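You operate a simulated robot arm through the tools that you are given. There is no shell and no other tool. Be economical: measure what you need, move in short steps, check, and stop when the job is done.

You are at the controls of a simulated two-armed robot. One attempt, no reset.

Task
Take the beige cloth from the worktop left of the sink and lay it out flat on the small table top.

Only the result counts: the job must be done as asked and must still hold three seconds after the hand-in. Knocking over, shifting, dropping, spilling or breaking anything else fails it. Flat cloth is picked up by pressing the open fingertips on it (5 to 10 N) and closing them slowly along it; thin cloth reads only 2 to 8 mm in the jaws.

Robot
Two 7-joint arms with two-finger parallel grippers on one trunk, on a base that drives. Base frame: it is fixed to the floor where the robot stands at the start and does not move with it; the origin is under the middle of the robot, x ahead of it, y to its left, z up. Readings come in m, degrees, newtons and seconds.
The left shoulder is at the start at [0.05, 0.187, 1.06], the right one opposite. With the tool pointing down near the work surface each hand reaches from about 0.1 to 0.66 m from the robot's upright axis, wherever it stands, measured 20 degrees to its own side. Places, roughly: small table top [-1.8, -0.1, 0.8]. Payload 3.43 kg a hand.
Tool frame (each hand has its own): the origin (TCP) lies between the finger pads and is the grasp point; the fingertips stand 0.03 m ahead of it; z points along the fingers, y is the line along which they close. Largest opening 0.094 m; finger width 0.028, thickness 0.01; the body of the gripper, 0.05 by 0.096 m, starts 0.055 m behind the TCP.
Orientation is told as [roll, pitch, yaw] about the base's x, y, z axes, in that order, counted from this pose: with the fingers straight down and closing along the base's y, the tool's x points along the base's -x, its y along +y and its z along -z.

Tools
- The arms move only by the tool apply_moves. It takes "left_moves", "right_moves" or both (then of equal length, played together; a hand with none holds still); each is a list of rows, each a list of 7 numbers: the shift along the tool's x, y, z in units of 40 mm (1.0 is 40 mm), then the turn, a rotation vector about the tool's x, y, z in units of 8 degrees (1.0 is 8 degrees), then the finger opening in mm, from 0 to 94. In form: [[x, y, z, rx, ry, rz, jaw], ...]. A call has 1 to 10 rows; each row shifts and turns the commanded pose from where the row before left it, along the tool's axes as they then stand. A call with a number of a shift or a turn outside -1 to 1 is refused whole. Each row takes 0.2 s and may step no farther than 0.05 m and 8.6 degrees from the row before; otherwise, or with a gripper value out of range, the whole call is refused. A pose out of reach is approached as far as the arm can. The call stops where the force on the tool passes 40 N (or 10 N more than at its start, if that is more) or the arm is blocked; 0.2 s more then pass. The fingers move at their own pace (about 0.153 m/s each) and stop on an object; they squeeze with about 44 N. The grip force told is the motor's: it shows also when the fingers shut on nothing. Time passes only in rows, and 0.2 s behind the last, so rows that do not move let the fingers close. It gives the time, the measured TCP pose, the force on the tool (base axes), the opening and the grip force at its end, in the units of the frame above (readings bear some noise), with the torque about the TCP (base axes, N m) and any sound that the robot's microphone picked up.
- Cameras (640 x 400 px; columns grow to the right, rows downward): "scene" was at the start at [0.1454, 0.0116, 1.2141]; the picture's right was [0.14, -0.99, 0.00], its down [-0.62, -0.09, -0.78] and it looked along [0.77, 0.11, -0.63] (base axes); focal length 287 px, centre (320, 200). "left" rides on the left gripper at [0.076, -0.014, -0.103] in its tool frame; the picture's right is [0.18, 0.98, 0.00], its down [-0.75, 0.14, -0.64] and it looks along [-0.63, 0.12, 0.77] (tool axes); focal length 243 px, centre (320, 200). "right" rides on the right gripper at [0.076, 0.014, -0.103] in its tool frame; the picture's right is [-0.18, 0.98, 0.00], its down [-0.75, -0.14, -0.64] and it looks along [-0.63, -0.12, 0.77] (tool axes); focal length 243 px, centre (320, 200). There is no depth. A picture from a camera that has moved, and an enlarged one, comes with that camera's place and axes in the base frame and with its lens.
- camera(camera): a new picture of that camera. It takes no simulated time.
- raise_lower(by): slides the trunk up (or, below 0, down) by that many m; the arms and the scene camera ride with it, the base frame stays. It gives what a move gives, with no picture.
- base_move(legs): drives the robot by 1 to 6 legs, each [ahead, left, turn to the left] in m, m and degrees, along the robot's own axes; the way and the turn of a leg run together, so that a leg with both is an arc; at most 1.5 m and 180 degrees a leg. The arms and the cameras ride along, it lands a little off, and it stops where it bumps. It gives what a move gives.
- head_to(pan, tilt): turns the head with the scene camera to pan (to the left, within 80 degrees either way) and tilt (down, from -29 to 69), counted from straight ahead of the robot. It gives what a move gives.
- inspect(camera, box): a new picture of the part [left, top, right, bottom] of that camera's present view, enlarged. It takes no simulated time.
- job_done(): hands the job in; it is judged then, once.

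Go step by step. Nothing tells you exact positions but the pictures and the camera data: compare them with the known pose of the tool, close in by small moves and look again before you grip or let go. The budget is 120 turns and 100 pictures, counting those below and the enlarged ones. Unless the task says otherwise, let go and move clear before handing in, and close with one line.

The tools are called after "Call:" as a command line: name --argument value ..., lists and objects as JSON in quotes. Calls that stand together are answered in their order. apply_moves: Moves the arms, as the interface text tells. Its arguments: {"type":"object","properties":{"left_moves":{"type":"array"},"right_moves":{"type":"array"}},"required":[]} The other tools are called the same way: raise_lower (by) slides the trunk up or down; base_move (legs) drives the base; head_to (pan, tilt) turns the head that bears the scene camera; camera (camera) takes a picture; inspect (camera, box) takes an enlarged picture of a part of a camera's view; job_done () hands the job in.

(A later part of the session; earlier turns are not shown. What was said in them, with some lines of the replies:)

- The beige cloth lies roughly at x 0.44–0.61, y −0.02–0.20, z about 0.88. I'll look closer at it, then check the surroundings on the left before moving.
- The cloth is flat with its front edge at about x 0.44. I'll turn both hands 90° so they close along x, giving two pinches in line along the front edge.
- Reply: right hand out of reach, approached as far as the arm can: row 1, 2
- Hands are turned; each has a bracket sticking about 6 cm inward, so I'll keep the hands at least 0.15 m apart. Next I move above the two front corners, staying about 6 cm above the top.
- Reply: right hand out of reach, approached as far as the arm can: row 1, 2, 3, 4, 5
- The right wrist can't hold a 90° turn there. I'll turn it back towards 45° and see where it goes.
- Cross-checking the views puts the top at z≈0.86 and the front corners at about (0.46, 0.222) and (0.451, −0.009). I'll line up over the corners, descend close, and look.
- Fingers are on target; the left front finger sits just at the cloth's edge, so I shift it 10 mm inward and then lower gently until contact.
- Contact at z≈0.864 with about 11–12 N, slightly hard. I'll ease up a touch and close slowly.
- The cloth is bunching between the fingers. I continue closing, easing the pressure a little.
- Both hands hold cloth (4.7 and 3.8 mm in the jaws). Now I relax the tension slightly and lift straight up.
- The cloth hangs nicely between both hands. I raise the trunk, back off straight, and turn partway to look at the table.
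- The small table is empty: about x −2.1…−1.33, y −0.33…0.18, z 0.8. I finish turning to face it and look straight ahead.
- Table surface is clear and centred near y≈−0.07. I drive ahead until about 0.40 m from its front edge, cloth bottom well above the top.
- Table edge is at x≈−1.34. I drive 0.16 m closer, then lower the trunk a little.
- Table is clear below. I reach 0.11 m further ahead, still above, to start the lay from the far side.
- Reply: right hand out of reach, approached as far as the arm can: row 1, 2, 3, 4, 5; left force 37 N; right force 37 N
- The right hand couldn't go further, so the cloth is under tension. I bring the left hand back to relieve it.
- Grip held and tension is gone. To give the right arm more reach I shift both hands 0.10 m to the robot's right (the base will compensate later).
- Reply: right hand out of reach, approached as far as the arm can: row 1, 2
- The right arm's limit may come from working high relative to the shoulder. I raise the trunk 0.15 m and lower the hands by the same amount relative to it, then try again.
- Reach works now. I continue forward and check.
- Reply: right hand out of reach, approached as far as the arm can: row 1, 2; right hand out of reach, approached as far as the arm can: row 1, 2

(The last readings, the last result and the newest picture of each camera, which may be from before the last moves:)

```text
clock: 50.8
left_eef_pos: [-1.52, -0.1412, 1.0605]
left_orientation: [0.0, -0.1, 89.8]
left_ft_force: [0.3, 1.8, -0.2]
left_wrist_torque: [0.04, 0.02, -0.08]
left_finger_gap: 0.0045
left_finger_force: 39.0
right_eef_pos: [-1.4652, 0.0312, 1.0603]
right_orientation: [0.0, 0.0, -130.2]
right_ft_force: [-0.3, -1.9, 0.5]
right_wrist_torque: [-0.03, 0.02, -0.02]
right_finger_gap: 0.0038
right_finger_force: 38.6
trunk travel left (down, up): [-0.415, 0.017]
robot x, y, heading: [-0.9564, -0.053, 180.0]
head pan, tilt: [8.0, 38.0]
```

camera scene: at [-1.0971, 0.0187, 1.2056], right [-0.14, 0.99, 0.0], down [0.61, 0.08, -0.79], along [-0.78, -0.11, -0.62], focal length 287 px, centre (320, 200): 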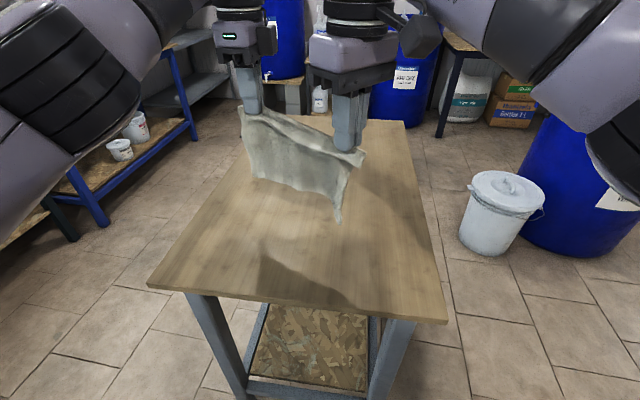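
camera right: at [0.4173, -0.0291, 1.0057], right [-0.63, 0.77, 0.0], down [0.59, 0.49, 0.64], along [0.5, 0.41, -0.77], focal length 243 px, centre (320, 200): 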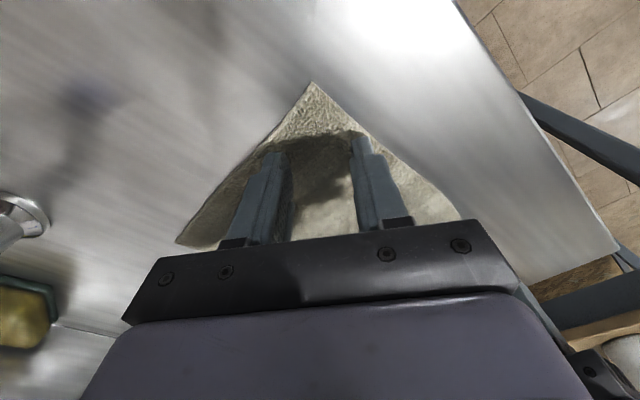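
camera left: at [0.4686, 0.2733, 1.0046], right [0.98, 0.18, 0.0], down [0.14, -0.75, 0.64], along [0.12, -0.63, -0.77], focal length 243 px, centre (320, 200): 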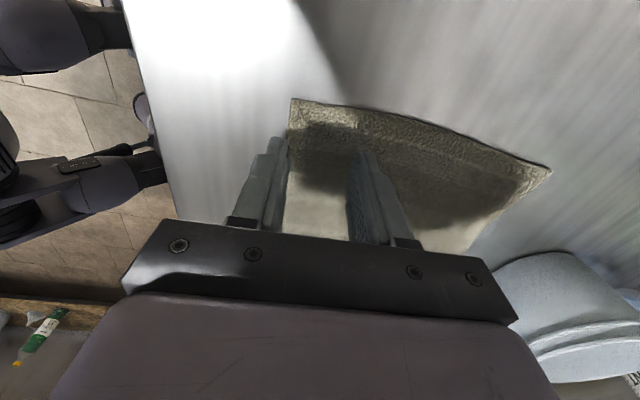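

The limit depends on the wrist's yaw. I temporarily turn the right hand by 24° (undone later while laying) and try further reach.

Call:
apply_moves --right_moves '[[0, 0, 0, 0, 0, 1, 0], [0, 0, 0, 0, 0, 1, 0], [0, 0, 0, 0, 0, 1, 0], [-0.45, -0.22, 0, 0, 0, 0, 0], [-0.45, -0.22, 0, 0, 0, 0, 0]]'

```text
clock: 52.0
left_eef_pos: [-1.5205, -0.1396, 1.0611]
left_orientation: [0.0, 0.0, 89.9]
left_ft_force: [1.4, 0.7, -0.4]
left_wrist_torque: [0.03, -0.01, -0.05]
left_finger_gap: 0.0042
left_finger_force: 38.1
right_eef_pos: [-1.5055, 0.0319, 1.0608]
right_orientation: [0.1, 0.0, -154.2]
right_ft_force: [0.3, -0.8, 1.1]
right_wrist_torque: [-0.01, -0.01, 0.14]
right_finger_gap: 0.0035
right_finger_force: 38.4
trunk travel left (down, up): [-0.415, 0.017]
robot x, y, heading: [-0.9562, -0.0494, 180.0]
head pan, tilt: [8.0, 38.0]
```

Works well. Another 0.07 m ahead with both hands together, then a look.

Call:
apply_moves --left_moves '[[0, 0.35, 0, 0, 0, 0, 0], [0, 0.45, 0, 0, 0, 0, 0], [0, 0.45, 0, 0, 0, 0, 0], [0, 0.45, 0, 0, 0, 0, 0]]' --right_moves '[[-0.36, -0.175, 0, 0, 0, 0, 0], [-0.405, -0.197, 0, 0, 0, 0, 0], [-0.405, -0.197, 0, 0, 0, 0, 0], [-0.405, -0.197, 0, 0, 0, 0, 0]]'

Call:
camera --camera "scene"

```text
clock: 53.0
left_eef_pos: [-1.569, -0.139, 1.06]
left_orientation: [0.1, -0.1, 89.6]
left_ft_force: [-0.5, 6.1, -0.1]
left_wrist_torque: [0.16, 0.04, -0.03]
left_finger_gap: 0.0043
left_finger_force: 39.0
left hand out of reach, approached as far as the arm can: row 4
right_eef_pos: [-1.5527, 0.0395, 1.0582]
right_orientation: [0.2, -0.2, -154.0]
right_ft_force: [-0.1, -5.9, -0.9]
right_wrist_torque: [-0.18, -0.04, 0.17]
right_finger_gap: 0.0036
right_finger_force: 38.3
right hand out of reach, approached as far as the arm can: row 3, 4
trunk travel left (down, up): [-0.415, 0.017]
robot x, y, heading: [-0.9567, -0.0466, 180.2]
head pan, tilt: [8.0, 38.0]
```

```text
75 pictures are left
camera scene: at [-1.0975, -0.0609, 1.3556], right [-0.14, 0.99, 0.0], down [0.61, 0.08, -0.79], along [-0.78, -0.11, -0.62], focal length 287 px, centre (320, 200)
```

scene: 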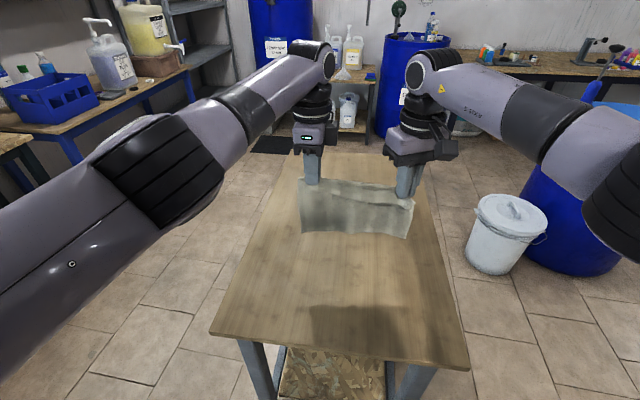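

Hands are at x≈−1.56. I slacken the right side 5 mm and lower straight to where the bottom hem should just meet the table.

Call:
apply_moves --left_moves '[[0, 0, 0.4, 0, 0, 0, 0], [0, 0, 0.4, 0, 0, 0, 0], [0, 0, 0.4, 0, 0, 0, 0]]' --right_moves '[[-0.055, 0.11, 0.4, 0, 0, 0, 0], [0, 0, 0.4, 0, 0, 0, 0], [0, 0, 0.4, 0, 0, 0, 0]]'

Call:
inspect --camera "scene" --box '[240, 100, 480, 250]'

```text
clock: 53.8
left_eef_pos: [-1.5678, -0.1399, 1.0127]
left_orientation: [-0.1, 0.0, 89.8]
left_ft_force: [0.0, 4.7, -0.5]
left_wrist_torque: [0.13, 0.04, -0.05]
left_finger_gap: 0.0042
left_finger_force: 39.0
right_eef_pos: [-1.5531, 0.036, 1.0066]
right_orientation: [0.1, 0.0, -154.2]
right_ft_force: [-0.4, -5.9, 0.3]
right_wrist_torque: [-0.17, -0.01, 0.19]
right_finger_gap: 0.0036
right_finger_force: 38.6
trunk travel left (down, up): [-0.415, 0.017]
robot x, y, heading: [-0.9573, -0.0496, 179.8]
head pan, tilt: [8.0, 38.0]
```

```text
2.67 times, centred on (360, 175) of scene
camera zoom: at [-1.0975, -0.0609, 1.3556], right [-0.14, 0.99, 0.0], down [0.61, 0.08, -0.79], along [-0.78, -0.11, -0.62], focal length 764 px, centre (213, 267)
```

zoom: 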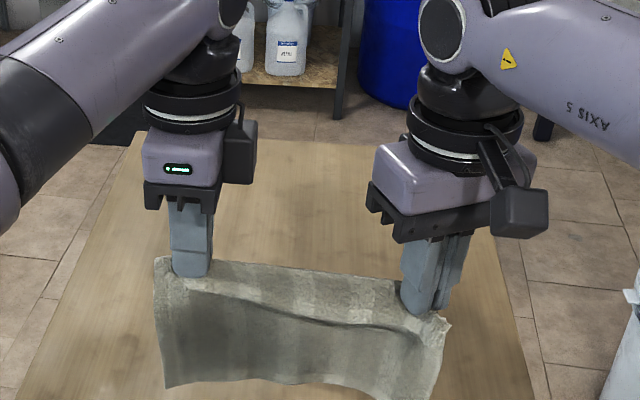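

Bottom hem is about 4 cm above the table. I lower to touch and begin the pull-back arc.

Call:
apply_moves --left_moves '[[0, 0, 0.5, 0, 0, 0, 0], [0, 0, 0.48, 0, 0, 0, 0], [0, -0.5, 0.1, 0, 0, 0, 0], [0, -0.55, 0.13, 0, 0, 0, 0], [0, -0.55, 0.18, 0, 0, 0, 0]]' --right_moves '[[0, 0, 0.4, 0, 0, 0, 0], [0, 0, 0.4, 0, 0, 0, 0], [0.45, 0.22, 0.1, 0, 0, 0, 0], [0.495, 0.24, 0.13, 0, 0, 0, 0], [0.495, 0.24, 0.18, 0, 0, 0, 0]]'

Call:
inspect --camera "scene" --box '[230, 120, 470, 270]'

```text
clock: 55.0
left_eef_pos: [-1.5025, -0.1421, 0.9583]
left_orientation: [0.0, 0.0, 89.8]
left_ft_force: [-0.6, 4.3, -0.5]
left_wrist_torque: [0.07, 0.0, -0.03]
left_finger_gap: 0.0043
left_finger_force: 39.2
right_eef_pos: [-1.4876, 0.0365, 0.9605]
right_orientation: [0.0, 0.0, -154.2]
right_ft_force: [0.0, -4.5, 0.0]
right_wrist_torque: [-0.13, 0.01, 0.15]
right_finger_gap: 0.0036
right_finger_force: 38.0
trunk travel left (down, up): [-0.415, 0.017]
robot x, y, heading: [-0.9563, -0.0497, 180.0]
head pan, tilt: [8.0, 38.0]
```

```text
2.67 times, centred on (350, 195) of scene
camera zoom: at [-1.0968, -0.0608, 1.3557], right [-0.14, 0.99, 0.0], down [0.61, 0.08, -0.79], along [-0.78, -0.11, -0.62], focal length 764 px, centre (240, 213)
```

zoom: 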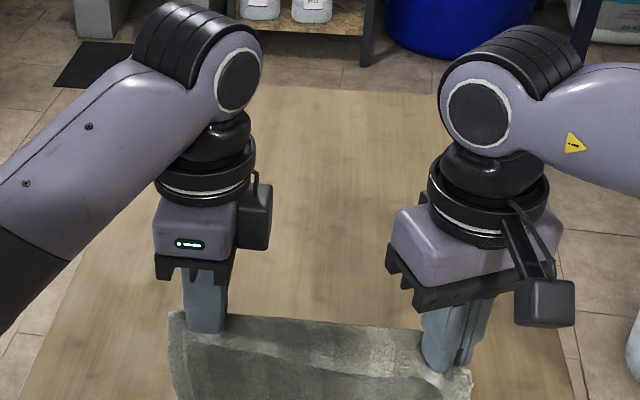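

Call:
inspect --camera "scene" --box '[230, 200, 470, 350]'

Call:
camera --camera "left"

```text
2.67 times, centred on (350, 275) of scene
camera zoom: at [-1.0968, -0.0608, 1.3557], right [-0.14, 0.99, 0.0], down [0.61, 0.08, -0.79], along [-0.78, -0.11, -0.62], focal length 764 px, centre (240, 0)
```

zoom: 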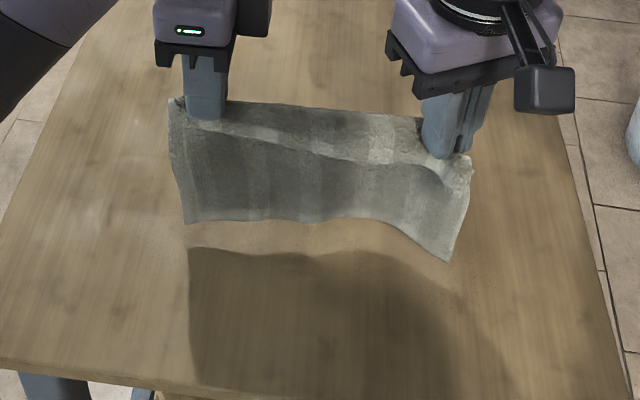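

```text
71 pictures are left
camera left: at [-1.4895, -0.2165, 1.0611], right [-0.98, -0.18, 0.0], down [-0.14, 0.75, 0.64], along [-0.12, 0.63, -0.77], focal length 243 px, centre (320, 200)
```

left: 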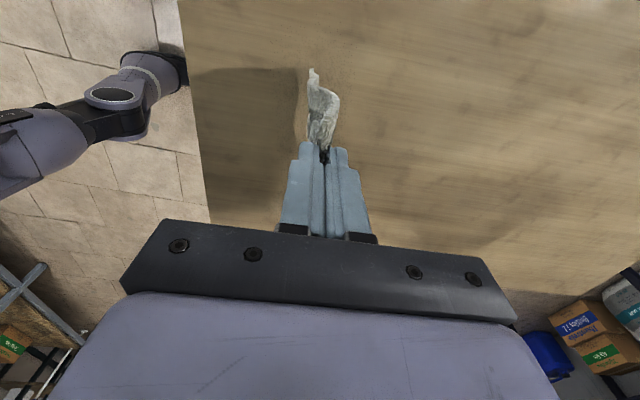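

Re-triangulating the table corner gives a top height of about 0.775 and front edge at x≈−1.36, so the hem hadn't touched yet. I go forward again 0.06 m, then down until it touches.

Call:
apply_moves --left_moves '[[0, 0.5, 0, 0, 0, 0, 0], [0, 0.5, 0, 0, 0, 0, 0], [0, 0.5, 0, 0, 0, 0, 0], [0, 0, 0.35, 0, 0, 0, 0], [0, 0, 0.35, 0, 0, 0, 0]]' --right_moves '[[-0.45, -0.22, 0, 0, 0, 0, 0], [-0.45, -0.22, 0, 0, 0, 0, 0], [-0.45, -0.22, 0, 0, 0, 0, 0], [0, 0, 0.35, 0, 0, 0, 0], [0, 0, 0.35, 0, 0, 0, 0]]'

Call:
inspect --camera "scene" --box '[230, 170, 470, 320]'

Call:
camera --camera "left"

```text
clock: 56.2
left_eef_pos: [-1.5635, -0.1416, 0.9299]
left_orientation: [-0.1, 0.0, 89.8]
left_ft_force: [0.6, 4.6, 0.2]
left_wrist_torque: [0.1, 0.03, -0.06]
left_finger_gap: 0.0045
left_finger_force: 39.2
right_eef_pos: [-1.5494, 0.0352, 0.9319]
right_orientation: [0.1, 0.0, -154.1]
right_ft_force: [0.9, -2.9, -0.4]
right_wrist_torque: [-0.11, 0.07, 0.19]
right_finger_gap: 0.004
right_finger_force: 38.3
trunk travel left (down, up): [-0.415, 0.017]
robot x, y, heading: [-0.9569, -0.0492, 180.1]
head pan, tilt: [8.0, 38.0]
```

```text
2.67 times, centred on (350, 245) of scene
camera zoom: at [-1.0972, -0.0608, 1.3557], right [-0.14, 0.99, 0.0], down [0.61, 0.08, -0.79], along [-0.78, -0.11, -0.62], focal length 764 px, centre (240, 80)
```

zoom: 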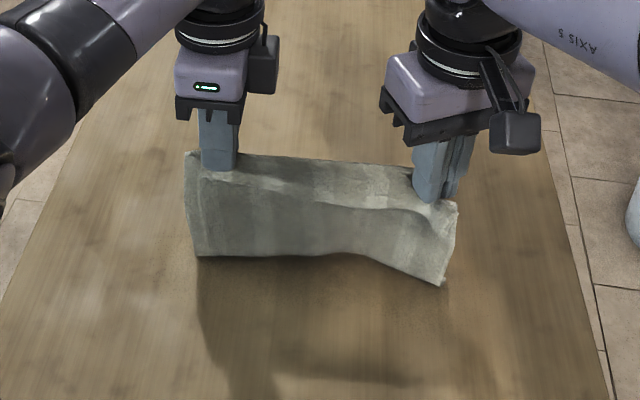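

```text
69 pictures are left
camera left: at [-1.5496, -0.2168, 1.0326], right [-0.98, -0.18, 0.0], down [-0.14, 0.75, 0.64], along [-0.12, 0.63, -0.77], focal length 243 px, centre (320, 200)
```

left: 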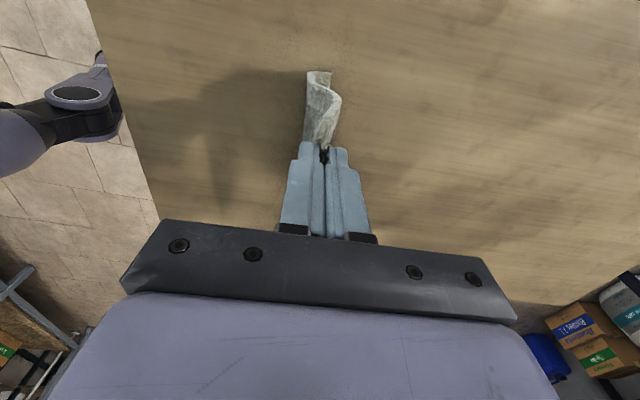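

The hem touches and bends forward as desired. Now the pull-back/lowering arc, first part.

Call:
apply_moves --left_moves '[[0, -0.4, 0.1, 0, 0, 0, 0], [0, -0.5, 0.15, 0, 0, 0, 0], [0, -0.5, 0.2, 0, 0, 0, 0], [0, -0.4, 0.25, 0, 0, 0, 0], [0, -0.4, 0.3, 0, 0, 0, 0]]' --right_moves '[[0.36, 0.175, 0.1, 0, 0, 0, 0], [0.45, 0.22, 0.15, 0, 0, 0, 0], [0.45, 0.22, 0.2, 0, 0, 0, 0], [0.36, 0.175, 0.25, 0, 0, 0, 0], [0.36, 0.175, 0.3, 0, 0, 0, 0]]'

Call:
inspect --camera "scene" --box '[230, 190, 470, 340]'

Call:
camera --camera "left"

```text
clock: 57.4
left_eef_pos: [-1.4757, -0.1421, 0.8902]
left_orientation: [0.0, 0.0, 89.7]
left_ft_force: [-0.2, 4.0, -0.4]
left_wrist_torque: [0.1, 0.04, -0.02]
left_finger_gap: 0.0039
left_finger_force: 38.5
right_eef_pos: [-1.4608, 0.0351, 0.8927]
right_orientation: [0.0, -0.1, -154.2]
right_ft_force: [-0.3, -4.1, 0.3]
right_wrist_torque: [-0.12, -0.01, 0.17]
right_finger_gap: 0.0037
right_finger_force: 38.2
trunk travel left (down, up): [-0.415, 0.017]
robot x, y, heading: [-0.955, -0.0482, 179.8]
head pan, tilt: [8.0, 38.0]
```

```text
2.67 times, centred on (350, 265) of scene
camera zoom: at [-1.097, -0.0609, 1.3557], right [-0.14, 0.99, 0.0], down [0.61, 0.08, -0.79], along [-0.78, -0.11, -0.62], focal length 764 px, centre (240, 27)
```

zoom: 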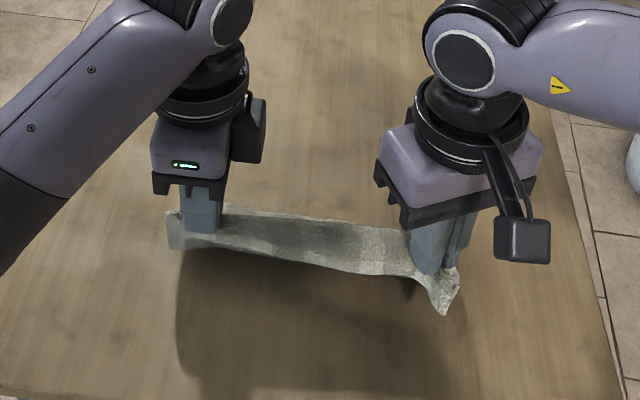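

```text
67 pictures are left
camera left: at [-1.4615, -0.2166, 0.9928], right [-0.98, -0.18, 0.0], down [-0.14, 0.75, 0.64], along [-0.12, 0.63, -0.77], focal length 243 px, centre (320, 200)
```

left: 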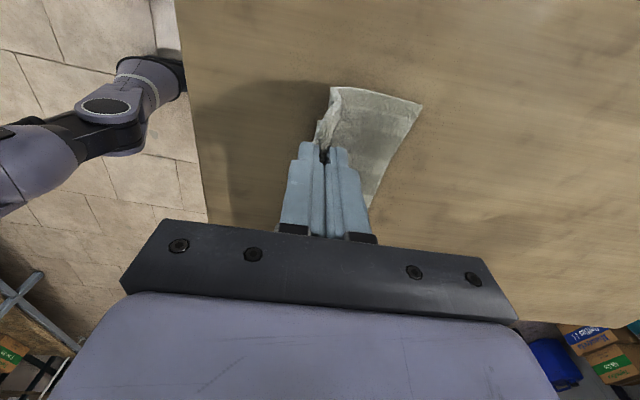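

The sheet is laying forward on the table nicely. I untwist the right hand and continue down to about 3 cm.

Call:
apply_moves --left_moves '[[0, 0, 0, 0, 0, 0, 0], [0, 0, 0, 0, 0, 0, 0], [0, 0, 0, 0, 0, 0, 0], [0, -0.3, 0.3, 0, 0, 0, 0], [0, -0.3, 0.35, 0, 0, 0, 0], [0, -0.25, 0.35, 0, 0, 0, 0], [0, -0.2, 0.3, 0, 0, 0, 0]]' --right_moves '[[0, 0, 0, 0, 0, -1, 0], [0, 0, 0, 0, 0, -1, 0], [0, 0, 0, 0, 0, -1, 0], [0.193, 0.23, 0.32, 0, 0, 0, 0], [0.193, 0.23, 0.37, 0, 0, 0, 0], [0.16, 0.19, 0.37, 0, 0, 0, 0], [0.13, 0.153, 0.3, 0, 0, 0, 0]]'

Call:
inspect --camera "scene" --box '[230, 210, 470, 360]'

Call:
camera --camera "left"

Call:
camera --camera "right"

```text
clock: 59.0
left_eef_pos: [-1.4349, -0.141, 0.8389]
left_orientation: [-0.1, 0.0, 89.8]
left_ft_force: [0.4, 1.5, 0.5]
left_wrist_torque: [0.01, 0.01, -0.06]
left_finger_gap: 0.0044
left_finger_force: 39.0
right_eef_pos: [-1.4188, 0.0355, 0.8378]
right_orientation: [-0.1, 0.0, -130.2]
right_ft_force: [0.1, -1.3, -0.2]
right_wrist_torque: [-0.01, -0.01, -0.1]
right_finger_gap: 0.0036
right_finger_force: 37.9
trunk travel left (down, up): [-0.415, 0.017]
robot x, y, heading: [-0.9545, -0.0494, 179.8]
head pan, tilt: [8.0, 38.0]
```

```text
2.67 times, centred on (350, 285) of scene
camera zoom: at [-1.0971, -0.0608, 1.3557], right [-0.14, 0.99, 0.0], down [0.61, 0.08, -0.79], along [-0.78, -0.11, -0.62], focal length 764 px, centre (240, -27)
```

zoom: 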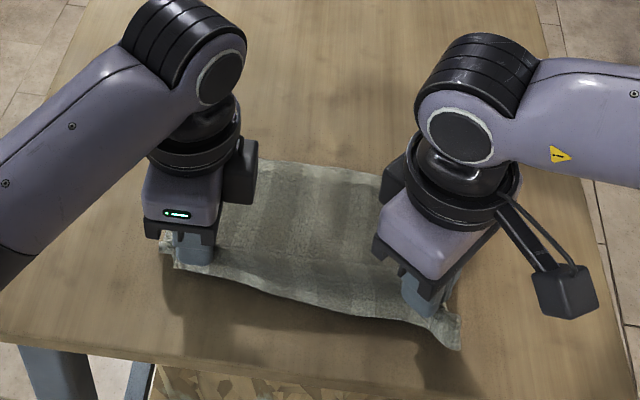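

```text
65 pictures are left
camera left: at [-1.4202, -0.2164, 0.9407], right [-0.98, -0.18, 0.0], down [-0.14, 0.75, 0.64], along [-0.12, 0.63, -0.77], focal length 243 px, centre (320, 200)
```

left: 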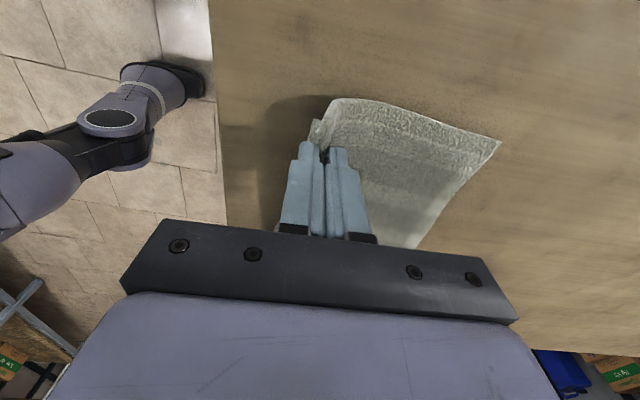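

```text
64 pictures are left
camera right: at [-1.3582, 0.085, 0.9401], right [0.63, -0.77, 0.0], down [-0.59, -0.48, 0.64], along [-0.5, -0.41, -0.77], focal length 243 px, centre (320, 200)
```

right: 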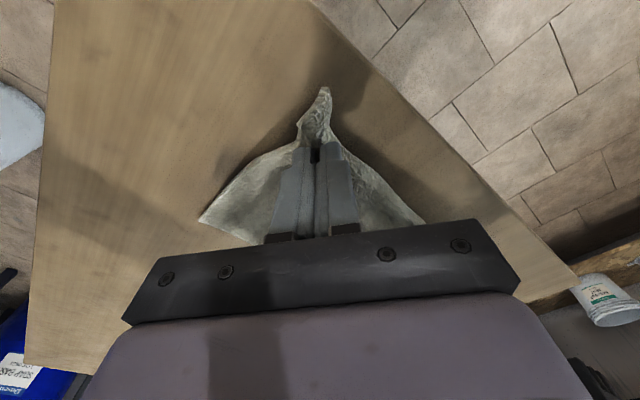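

The sheet is laid; only the held hem remains. Final descent with a little forward motion so the hem strip folds toward the robot, watching force.

Call:
apply_moves --left_moves '[[0, 0, 0.2, 0, 0, 0, 0], [0, 0.25, 0.2, 0, 0, 0, 0], [0, 0.2, 0.15, 0, 0, 0, 0]]' --right_moves '[[0, 0, 0.2, 0, 0, 0, 0], [-0.161, -0.191, 0.2, 0, 0, 0, 0], [-0.129, -0.153, 0.15, 0, 0, 0, 0]]'

Call:
apply_moves --left_moves '[[0, 0, 0.1, 0, 0, 0, 0]]' --right_moves '[[0, 0, 0.1, 0, 0, 0, 0]]'

Call:
inspect --camera "scene" --box '[230, 210, 470, 360]'

```text
clock: 59.8
left_eef_pos: [-1.4524, -0.1415, 0.8184]
left_orientation: [0.1, 0.0, 89.8]
left_ft_force: [1.1, 1.8, 3.8]
left_wrist_torque: [0.03, -0.03, -0.06]
left_finger_gap: 0.0044
left_finger_force: 38.6
right_eef_pos: [-1.4371, 0.0351, 0.8152]
right_orientation: [-0.1, -0.1, -130.1]
right_ft_force: [1.9, -1.3, 6.4]
right_wrist_torque: [-0.08, -0.05, -0.1]
right_finger_gap: 0.0035
right_finger_force: 38.5
trunk travel left (down, up): [-0.415, 0.017]
robot x, y, heading: [-0.9542, -0.0477, 179.6]
head pan, tilt: [8.0, 38.0]
```

```text
clock: 60.2
left_eef_pos: [-1.4527, -0.1414, 0.8165]
left_orientation: [0.4, -0.1, 89.8]
left_ft_force: [1.2, -1.1, 15.4]
left_wrist_torque: [-0.04, -0.08, -0.04]
left_finger_gap: 0.0045
left_finger_force: 38.6
right_eef_pos: [-1.4363, 0.0355, 0.8148]
right_orientation: [0.0, -0.3, -130.1]
right_ft_force: [2.8, 0.5, 17.6]
right_wrist_torque: [-0.07, 0.0, -0.07]
right_finger_gap: 0.0037
right_finger_force: 38.6
trunk travel left (down, up): [-0.415, 0.017]
robot x, y, heading: [-0.9529, -0.0462, 179.8]
head pan, tilt: [8.0, 38.0]
```

```text
2.67 times, centred on (350, 285) of scene
camera zoom: at [-1.0941, -0.0609, 1.3566], right [-0.14, 0.99, 0.0], down [0.61, 0.08, -0.79], along [-0.78, -0.11, -0.61], focal length 764 px, centre (240, -27)
```

zoom: 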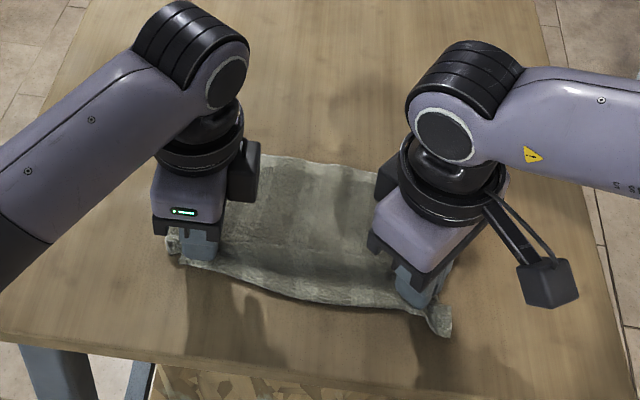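

Tips are on the table (top ≈0.785). I ease off to a light press and open slowly so the fingers spread the pinched folds flat.

Call:
apply_moves --left_moves '[[0, 0, -0.08, 0, 0, 0, 4], [0, 0, 0, 0, 0, 0, 7], [0, 0, 0, 0, 0, 0, 11], [0, 0, 0, 0, 0, 0, 15], [0, 0, 0, 0, 0, 0, 19], [0, 0, 0, 0, 0, 0, 23], [0, 0, 0, 0, 0, 0, 27]]' --right_moves '[[0, 0, -0.08, 0, 0, 0, 4], [0, 0, 0, 0, 0, 0, 7], [0, 0, 0, 0, 0, 0, 11], [0, 0, 0, 0, 0, 0, 15], [0, 0, 0, 0, 0, 0, 19], [0, 0, 0, 0, 0, 0, 23], [0, 0, 0, 0, 0, 0, 27]]'

Call:
inspect --camera "scene" --box '[230, 210, 470, 360]'

Call:
camera --camera "left"

Call:
camera --camera "right"

```text
clock: 61.8
left_eef_pos: [-1.4522, -0.1418, 0.8153]
left_orientation: [0.0, 0.0, 89.7]
left_ft_force: [1.3, 1.0, 2.7]
left_wrist_torque: [-0.04, -0.01, -0.01]
left_finger_gap: 0.0266
left_finger_force: 0.0
right_eef_pos: [-1.4361, 0.0372, 0.8148]
right_orientation: [0.0, 0.1, -130.2]
right_ft_force: [-0.8, -0.8, 1.5]
right_wrist_torque: [0.0, -0.05, -0.02]
right_finger_gap: 0.0266
right_finger_force: 0.0
trunk travel left (down, up): [-0.415, 0.017]
robot x, y, heading: [-0.9579, -0.0473, 179.8]
head pan, tilt: [8.0, 38.0]
```

```text
2.67 times, centred on (350, 285) of scene
camera zoom: at [-1.0967, -0.0608, 1.3557], right [-0.14, 0.99, 0.0], down [0.61, 0.08, -0.79], along [-0.78, -0.11, -0.62], focal length 764 px, centre (240, -27)
```

zoom: 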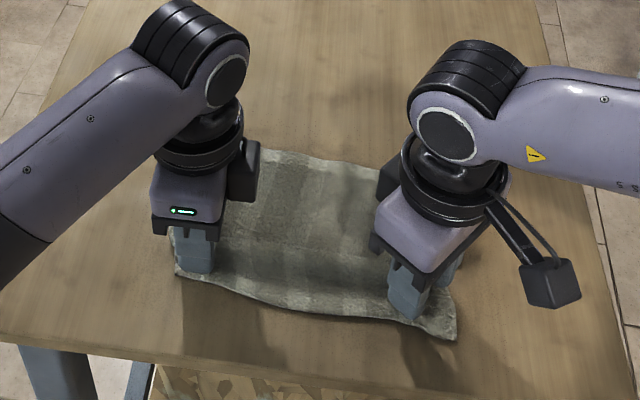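

```text
61 pictures are left
camera left: at [-1.4379, -0.2168, 0.9182], right [-0.98, -0.18, 0.0], down [-0.14, 0.75, 0.64], along [-0.12, 0.63, -0.77], focal length 243 px, centre (320, 200)
```

left: 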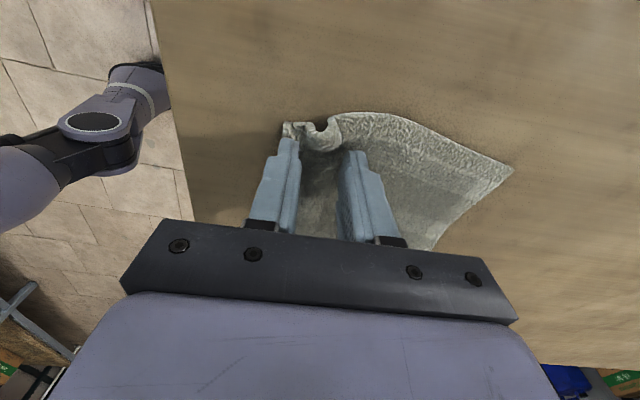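

```text
60 pictures are left
camera right: at [-1.3759, 0.0852, 0.918], right [0.63, -0.78, 0.0], down [-0.59, -0.48, 0.64], along [-0.5, -0.41, -0.77], focal length 243 px, centre (320, 200)
```

right: 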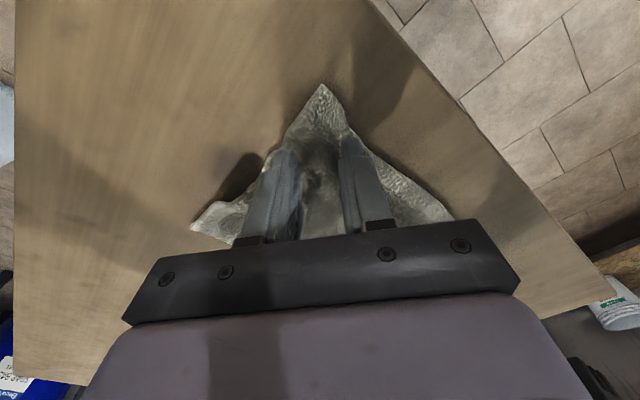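

Folds are opening. I keep light pressure and open a bit further on both, then lift off.

Call:
apply_moves --left_moves '[[0, 0, 0.05, 0, 0, 0, 30], [0, 0, 0, 0, 0, 0, 34], [0, 0, 0, 0, 0, 0, 38], [0, 0, 0, 0, 0, 0, 42], [0, 0, 0, 0, 0, 0, 46]]' --right_moves '[[0, 0, 0.05, 0, 0, 0, 30], [0, 0, 0, 0, 0, 0, 34], [0, 0, 0, 0, 0, 0, 38], [0, 0, 0, 0, 0, 0, 40], [0, 0, 0, 0, 0, 0, 40]]'

Call:
camera --camera "left"

Call:
apply_moves --left_moves '[[0, 0, -0.3, 0, 0, 0, 46], [0, 0, -0.7, 0, 0, 0, 46], [0, 0, -0.9, 0, 0, 0, 46], [0, 0, -0.9, 0, 0, 0, 46], [0, 0, -0.9, 0, 0, 0, 46]]' --right_moves '[[0, 0, -0.3, 0, 0, 0, 40], [0, 0, -0.7, 0, 0, 0, 40], [0, 0, -0.9, 0, 0, 0, 40], [0, 0, -0.9, 0, 0, 0, 40], [0, 0, -0.9, 0, 0, 0, 40]]'

Call:
camera --camera "scene"

Call:
camera --camera "left"

Call:
camera --camera "right"

```text
clock: 63.0
left_eef_pos: [-1.4521, -0.1401, 0.8138]
left_orientation: [0.1, 0.0, 89.8]
left_ft_force: [0.0, 0.6, 5.3]
left_wrist_torque: [0.02, 0.03, -0.03]
left_finger_gap: 0.0448
left_finger_force: 0.0
right_eef_pos: [-1.4368, 0.0352, 0.8134]
right_orientation: [0.0, -0.1, -130.3]
right_ft_force: [0.2, -0.4, 6.1]
right_wrist_torque: [-0.02, 0.03, 0.01]
right_finger_gap: 0.0391
right_finger_force: 0.0
trunk travel left (down, up): [-0.415, 0.017]
robot x, y, heading: [-0.9569, -0.0465, 180.0]
head pan, tilt: [8.0, 38.0]
```

```text
59 pictures are left
camera left: at [-1.4377, -0.2163, 0.9167], right [-0.98, -0.18, 0.0], down [-0.14, 0.75, 0.64], along [-0.12, 0.63, -0.77], focal length 243 px, centre (320, 200)
```

left: 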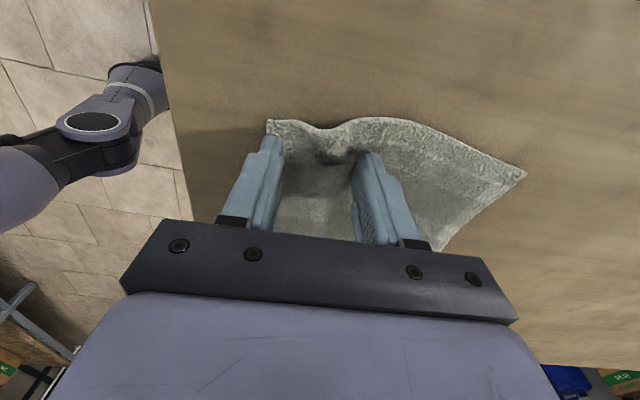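

```text
clock: 64.2
left_eef_pos: [-1.4508, -0.141, 0.961]
left_orientation: [-0.1, 0.0, 89.8]
left_ft_force: [-0.2, -0.9, -0.6]
left_wrist_torque: [0.01, -0.01, 0.01]
left_finger_gap: 0.0459
left_finger_force: 0.1
right_eef_pos: [-1.4374, 0.0372, 0.9613]
right_orientation: [0.0, -0.1, -130.2]
right_ft_force: [0.6, 0.3, -0.6]
right_wrist_torque: [0.01, -0.01, -0.05]
right_finger_gap: 0.04
right_finger_force: 0.0
trunk travel left (down, up): [-0.415, 0.017]
robot x, y, heading: [-0.9554, -0.0419, 180.0]
head pan, tilt: [8.0, 38.0]
```

```text
58 pictures are left
camera scene: at [-1.0968, -0.0611, 1.3556], right [-0.14, 0.99, 0.0], down [0.61, 0.08, -0.79], along [-0.78, -0.11, -0.62], focal length 287 px, centre (320, 200)
```

scene: 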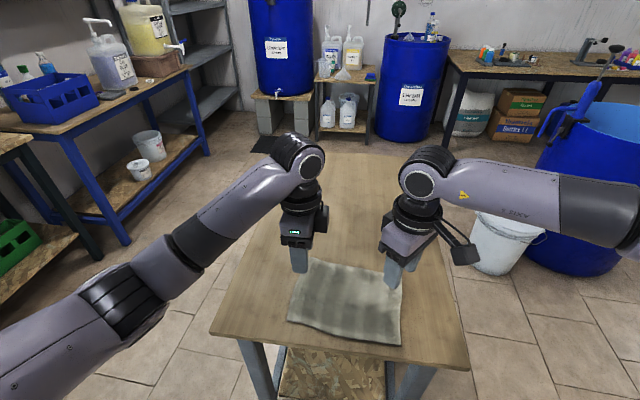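

```text
57 pictures are left
camera left: at [-1.4377, -0.2165, 1.0642], right [-0.98, -0.18, 0.0], down [-0.14, 0.75, 0.64], along [-0.11, 0.63, -0.77], focal length 243 px, centre (320, 200)
```

left: 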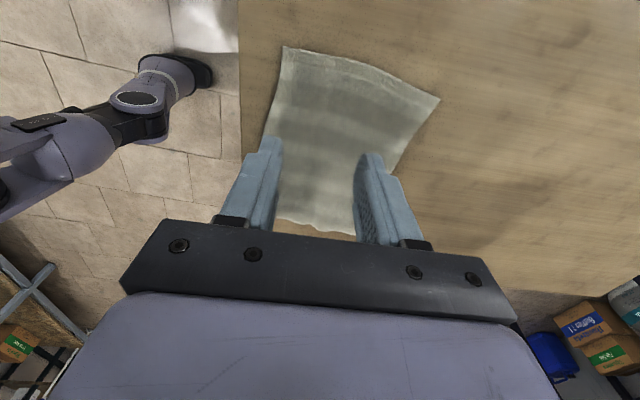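

```text
56 pictures are left
camera right: at [-1.3759, 0.0855, 1.0641], right [0.63, -0.78, 0.0], down [-0.59, -0.48, 0.64], along [-0.5, -0.41, -0.77], focal length 243 px, centre (320, 200)
```

right: 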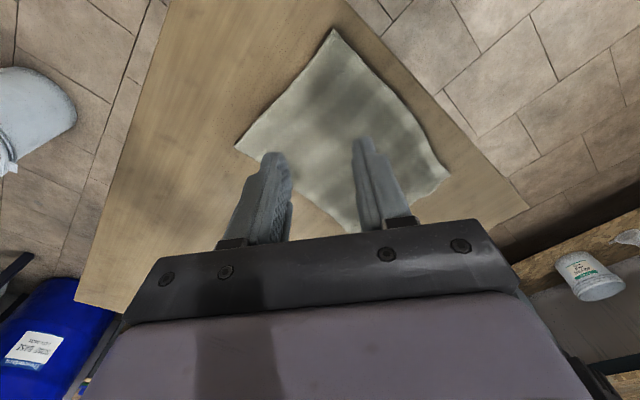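

The cloth has relaxed flat on the table. I move the hands up and away, then take a close look.

Call:
apply_moves --left_moves '[[0, 0, -0.9, 0, 0, 0, 46], [0, 0, -0.9, 0, 0, 0, 46]]' --right_moves '[[0, 0, -0.9, 0, 0, 0, 40], [0, 0, -0.9, 0, 0, 0, 40]]'

Call:
base_move --legs '[[-0.25, 0, 0]]'

Call:
head_to --pan 0 --tilt 45

Call:
inspect --camera "scene" --box '[200, 80, 440, 280]'

```text
clock: 64.8
left_eef_pos: [-1.451, -0.1414, 1.0321]
left_orientation: [-0.1, 0.0, 89.9]
left_ft_force: [1.0, -0.2, 0.6]
left_wrist_torque: [0.0, 0.01, 0.02]
left_finger_gap: 0.0459
left_finger_force: 0.1
right_eef_pos: [-1.4381, 0.0347, 1.0331]
right_orientation: [0.0, 0.0, -130.2]
right_ft_force: [0.4, 0.9, -0.1]
right_wrist_torque: [-0.01, -0.01, -0.02]
right_finger_gap: 0.0402
right_finger_force: 0.1
trunk travel left (down, up): [-0.415, 0.017]
robot x, y, heading: [-0.9581, -0.0479, 179.9]
head pan, tilt: [8.0, 38.0]
```

```text
clock: 66.6
left_eef_pos: [-1.2024, -0.1422, 1.0323]
left_orientation: [0.0, 0.0, 89.7]
left_ft_force: [-0.7, -0.2, -0.3]
left_wrist_torque: [0.01, 0.02, 0.0]
left_finger_gap: 0.0459
left_finger_force: 0.1
right_eef_pos: [-1.1866, 0.0356, 1.0334]
right_orientation: [0.0, -0.2, -130.2]
right_ft_force: [0.2, 0.1, 0.6]
right_wrist_torque: [-0.01, 0.05, -0.01]
right_finger_gap: 0.0399
right_finger_force: 0.1
trunk travel left (down, up): [-0.415, 0.017]
robot x, y, heading: [-0.7063, -0.0493, 179.8]
head pan, tilt: [8.0, 38.0]
```

```text
clock: 67.3
left_eef_pos: [-1.2019, -0.1409, 1.0329]
left_orientation: [0.0, 0.0, 89.7]
left_ft_force: [0.4, -0.2, -0.4]
left_wrist_torque: [0.0, -0.02, -0.02]
left_finger_gap: 0.0462
left_finger_force: 0.0
right_eef_pos: [-1.1881, 0.035, 1.0326]
right_orientation: [0.2, 0.0, -130.3]
right_ft_force: [-0.5, -0.1, -0.3]
right_wrist_torque: [-0.03, 0.01, 0.0]
right_finger_gap: 0.0398
right_finger_force: 0.1
trunk travel left (down, up): [-0.415, 0.017]
robot x, y, heading: [-0.7068, -0.0472, 180.0]
head pan, tilt: [0.0, 45.0]
```

```text
2.00 times, centred on (320, 180) of scene
camera zoom: at [-0.843, -0.0494, 1.3454], right [0.0, 1.0, 0.0], down [0.71, 0.0, -0.71], along [-0.71, 0.0, -0.71], focal length 573 px, centre (320, 240)
```

zoom: 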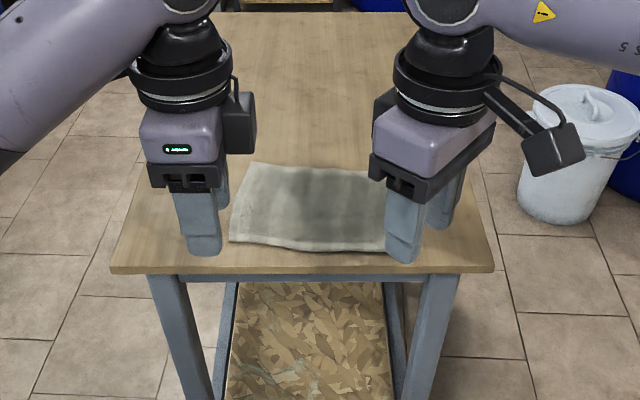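

It looks flat and wholly on the table; I back off a bit more for one unobstructed check.

Call:
base_move --legs '[[-0.2, 0, 0]]'

Call:
apply_moves --left_moves '[[0.8, 0, -0.5, 0, 0, 0, 46], [0.8, 0, -0.5, 0, 0, 0, 46]]' --right_moves '[[0.6, -0.5, -0.5, 0, 0, 0, 40], [0.6, -0.5, -0.5, 0, 0, 0, 40]]'

Call:
inspect --camera "scene" --box '[220, 60, 420, 200]'

```text
clock: 68.9
left_eef_pos: [-1.0015, -0.1418, 1.0327]
left_orientation: [-0.1, 0.1, 89.7]
left_ft_force: [0.3, -0.8, -0.2]
left_wrist_torque: [0.01, 0.03, 0.02]
left_finger_gap: 0.0461
left_finger_force: 0.2
right_eef_pos: [-0.9867, 0.0331, 1.0334]
right_orientation: [0.1, -0.1, -130.3]
right_ft_force: [-0.5, -0.5, -0.2]
right_wrist_torque: [0.02, 0.02, -0.01]
right_finger_gap: 0.0399
right_finger_force: 0.1
trunk travel left (down, up): [-0.415, 0.017]
robot x, y, heading: [-0.5062, -0.0476, 179.7]
head pan, tilt: [0.0, 45.0]
```

```text
clock: 69.5
left_eef_pos: [-1.0023, -0.2079, 1.0733]
left_orientation: [0.0, 0.0, 89.7]
left_ft_force: [-0.6, 0.8, -0.1]
left_wrist_torque: [0.01, -0.03, -0.03]
left_finger_gap: 0.0461
left_finger_force: 0.0
right_eef_pos: [-0.9861, 0.0971, 1.0734]
right_orientation: [0.2, 0.0, -130.3]
right_ft_force: [0.5, -0.1, -0.9]
right_wrist_torque: [0.0, 0.02, 0.04]
right_finger_gap: 0.0399
right_finger_force: 0.0
trunk travel left (down, up): [-0.415, 0.017]
robot x, y, heading: [-0.5029, -0.0501, 179.6]
head pan, tilt: [0.0, 45.0]
```

```text
2.86 times, centred on (320, 130) of scene
camera zoom: at [-0.6419, -0.0503, 1.3454], right [0.0, 1.0, 0.0], down [0.71, 0.0, -0.71], along [-0.71, 0.0, -0.71], focal length 819 px, centre (320, 400)
```

zoom: 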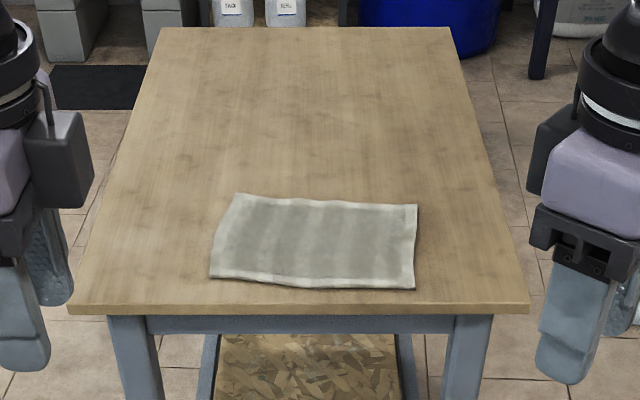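

The cloth lies flat and wholly on the small table, and the hands are clear. Handing in.

Call:
job_done

```text
The job is handed in.
```

The beige cloth is laid out flat on the small table top. Both hands have let go and are clear, and I saw nothing else moved.
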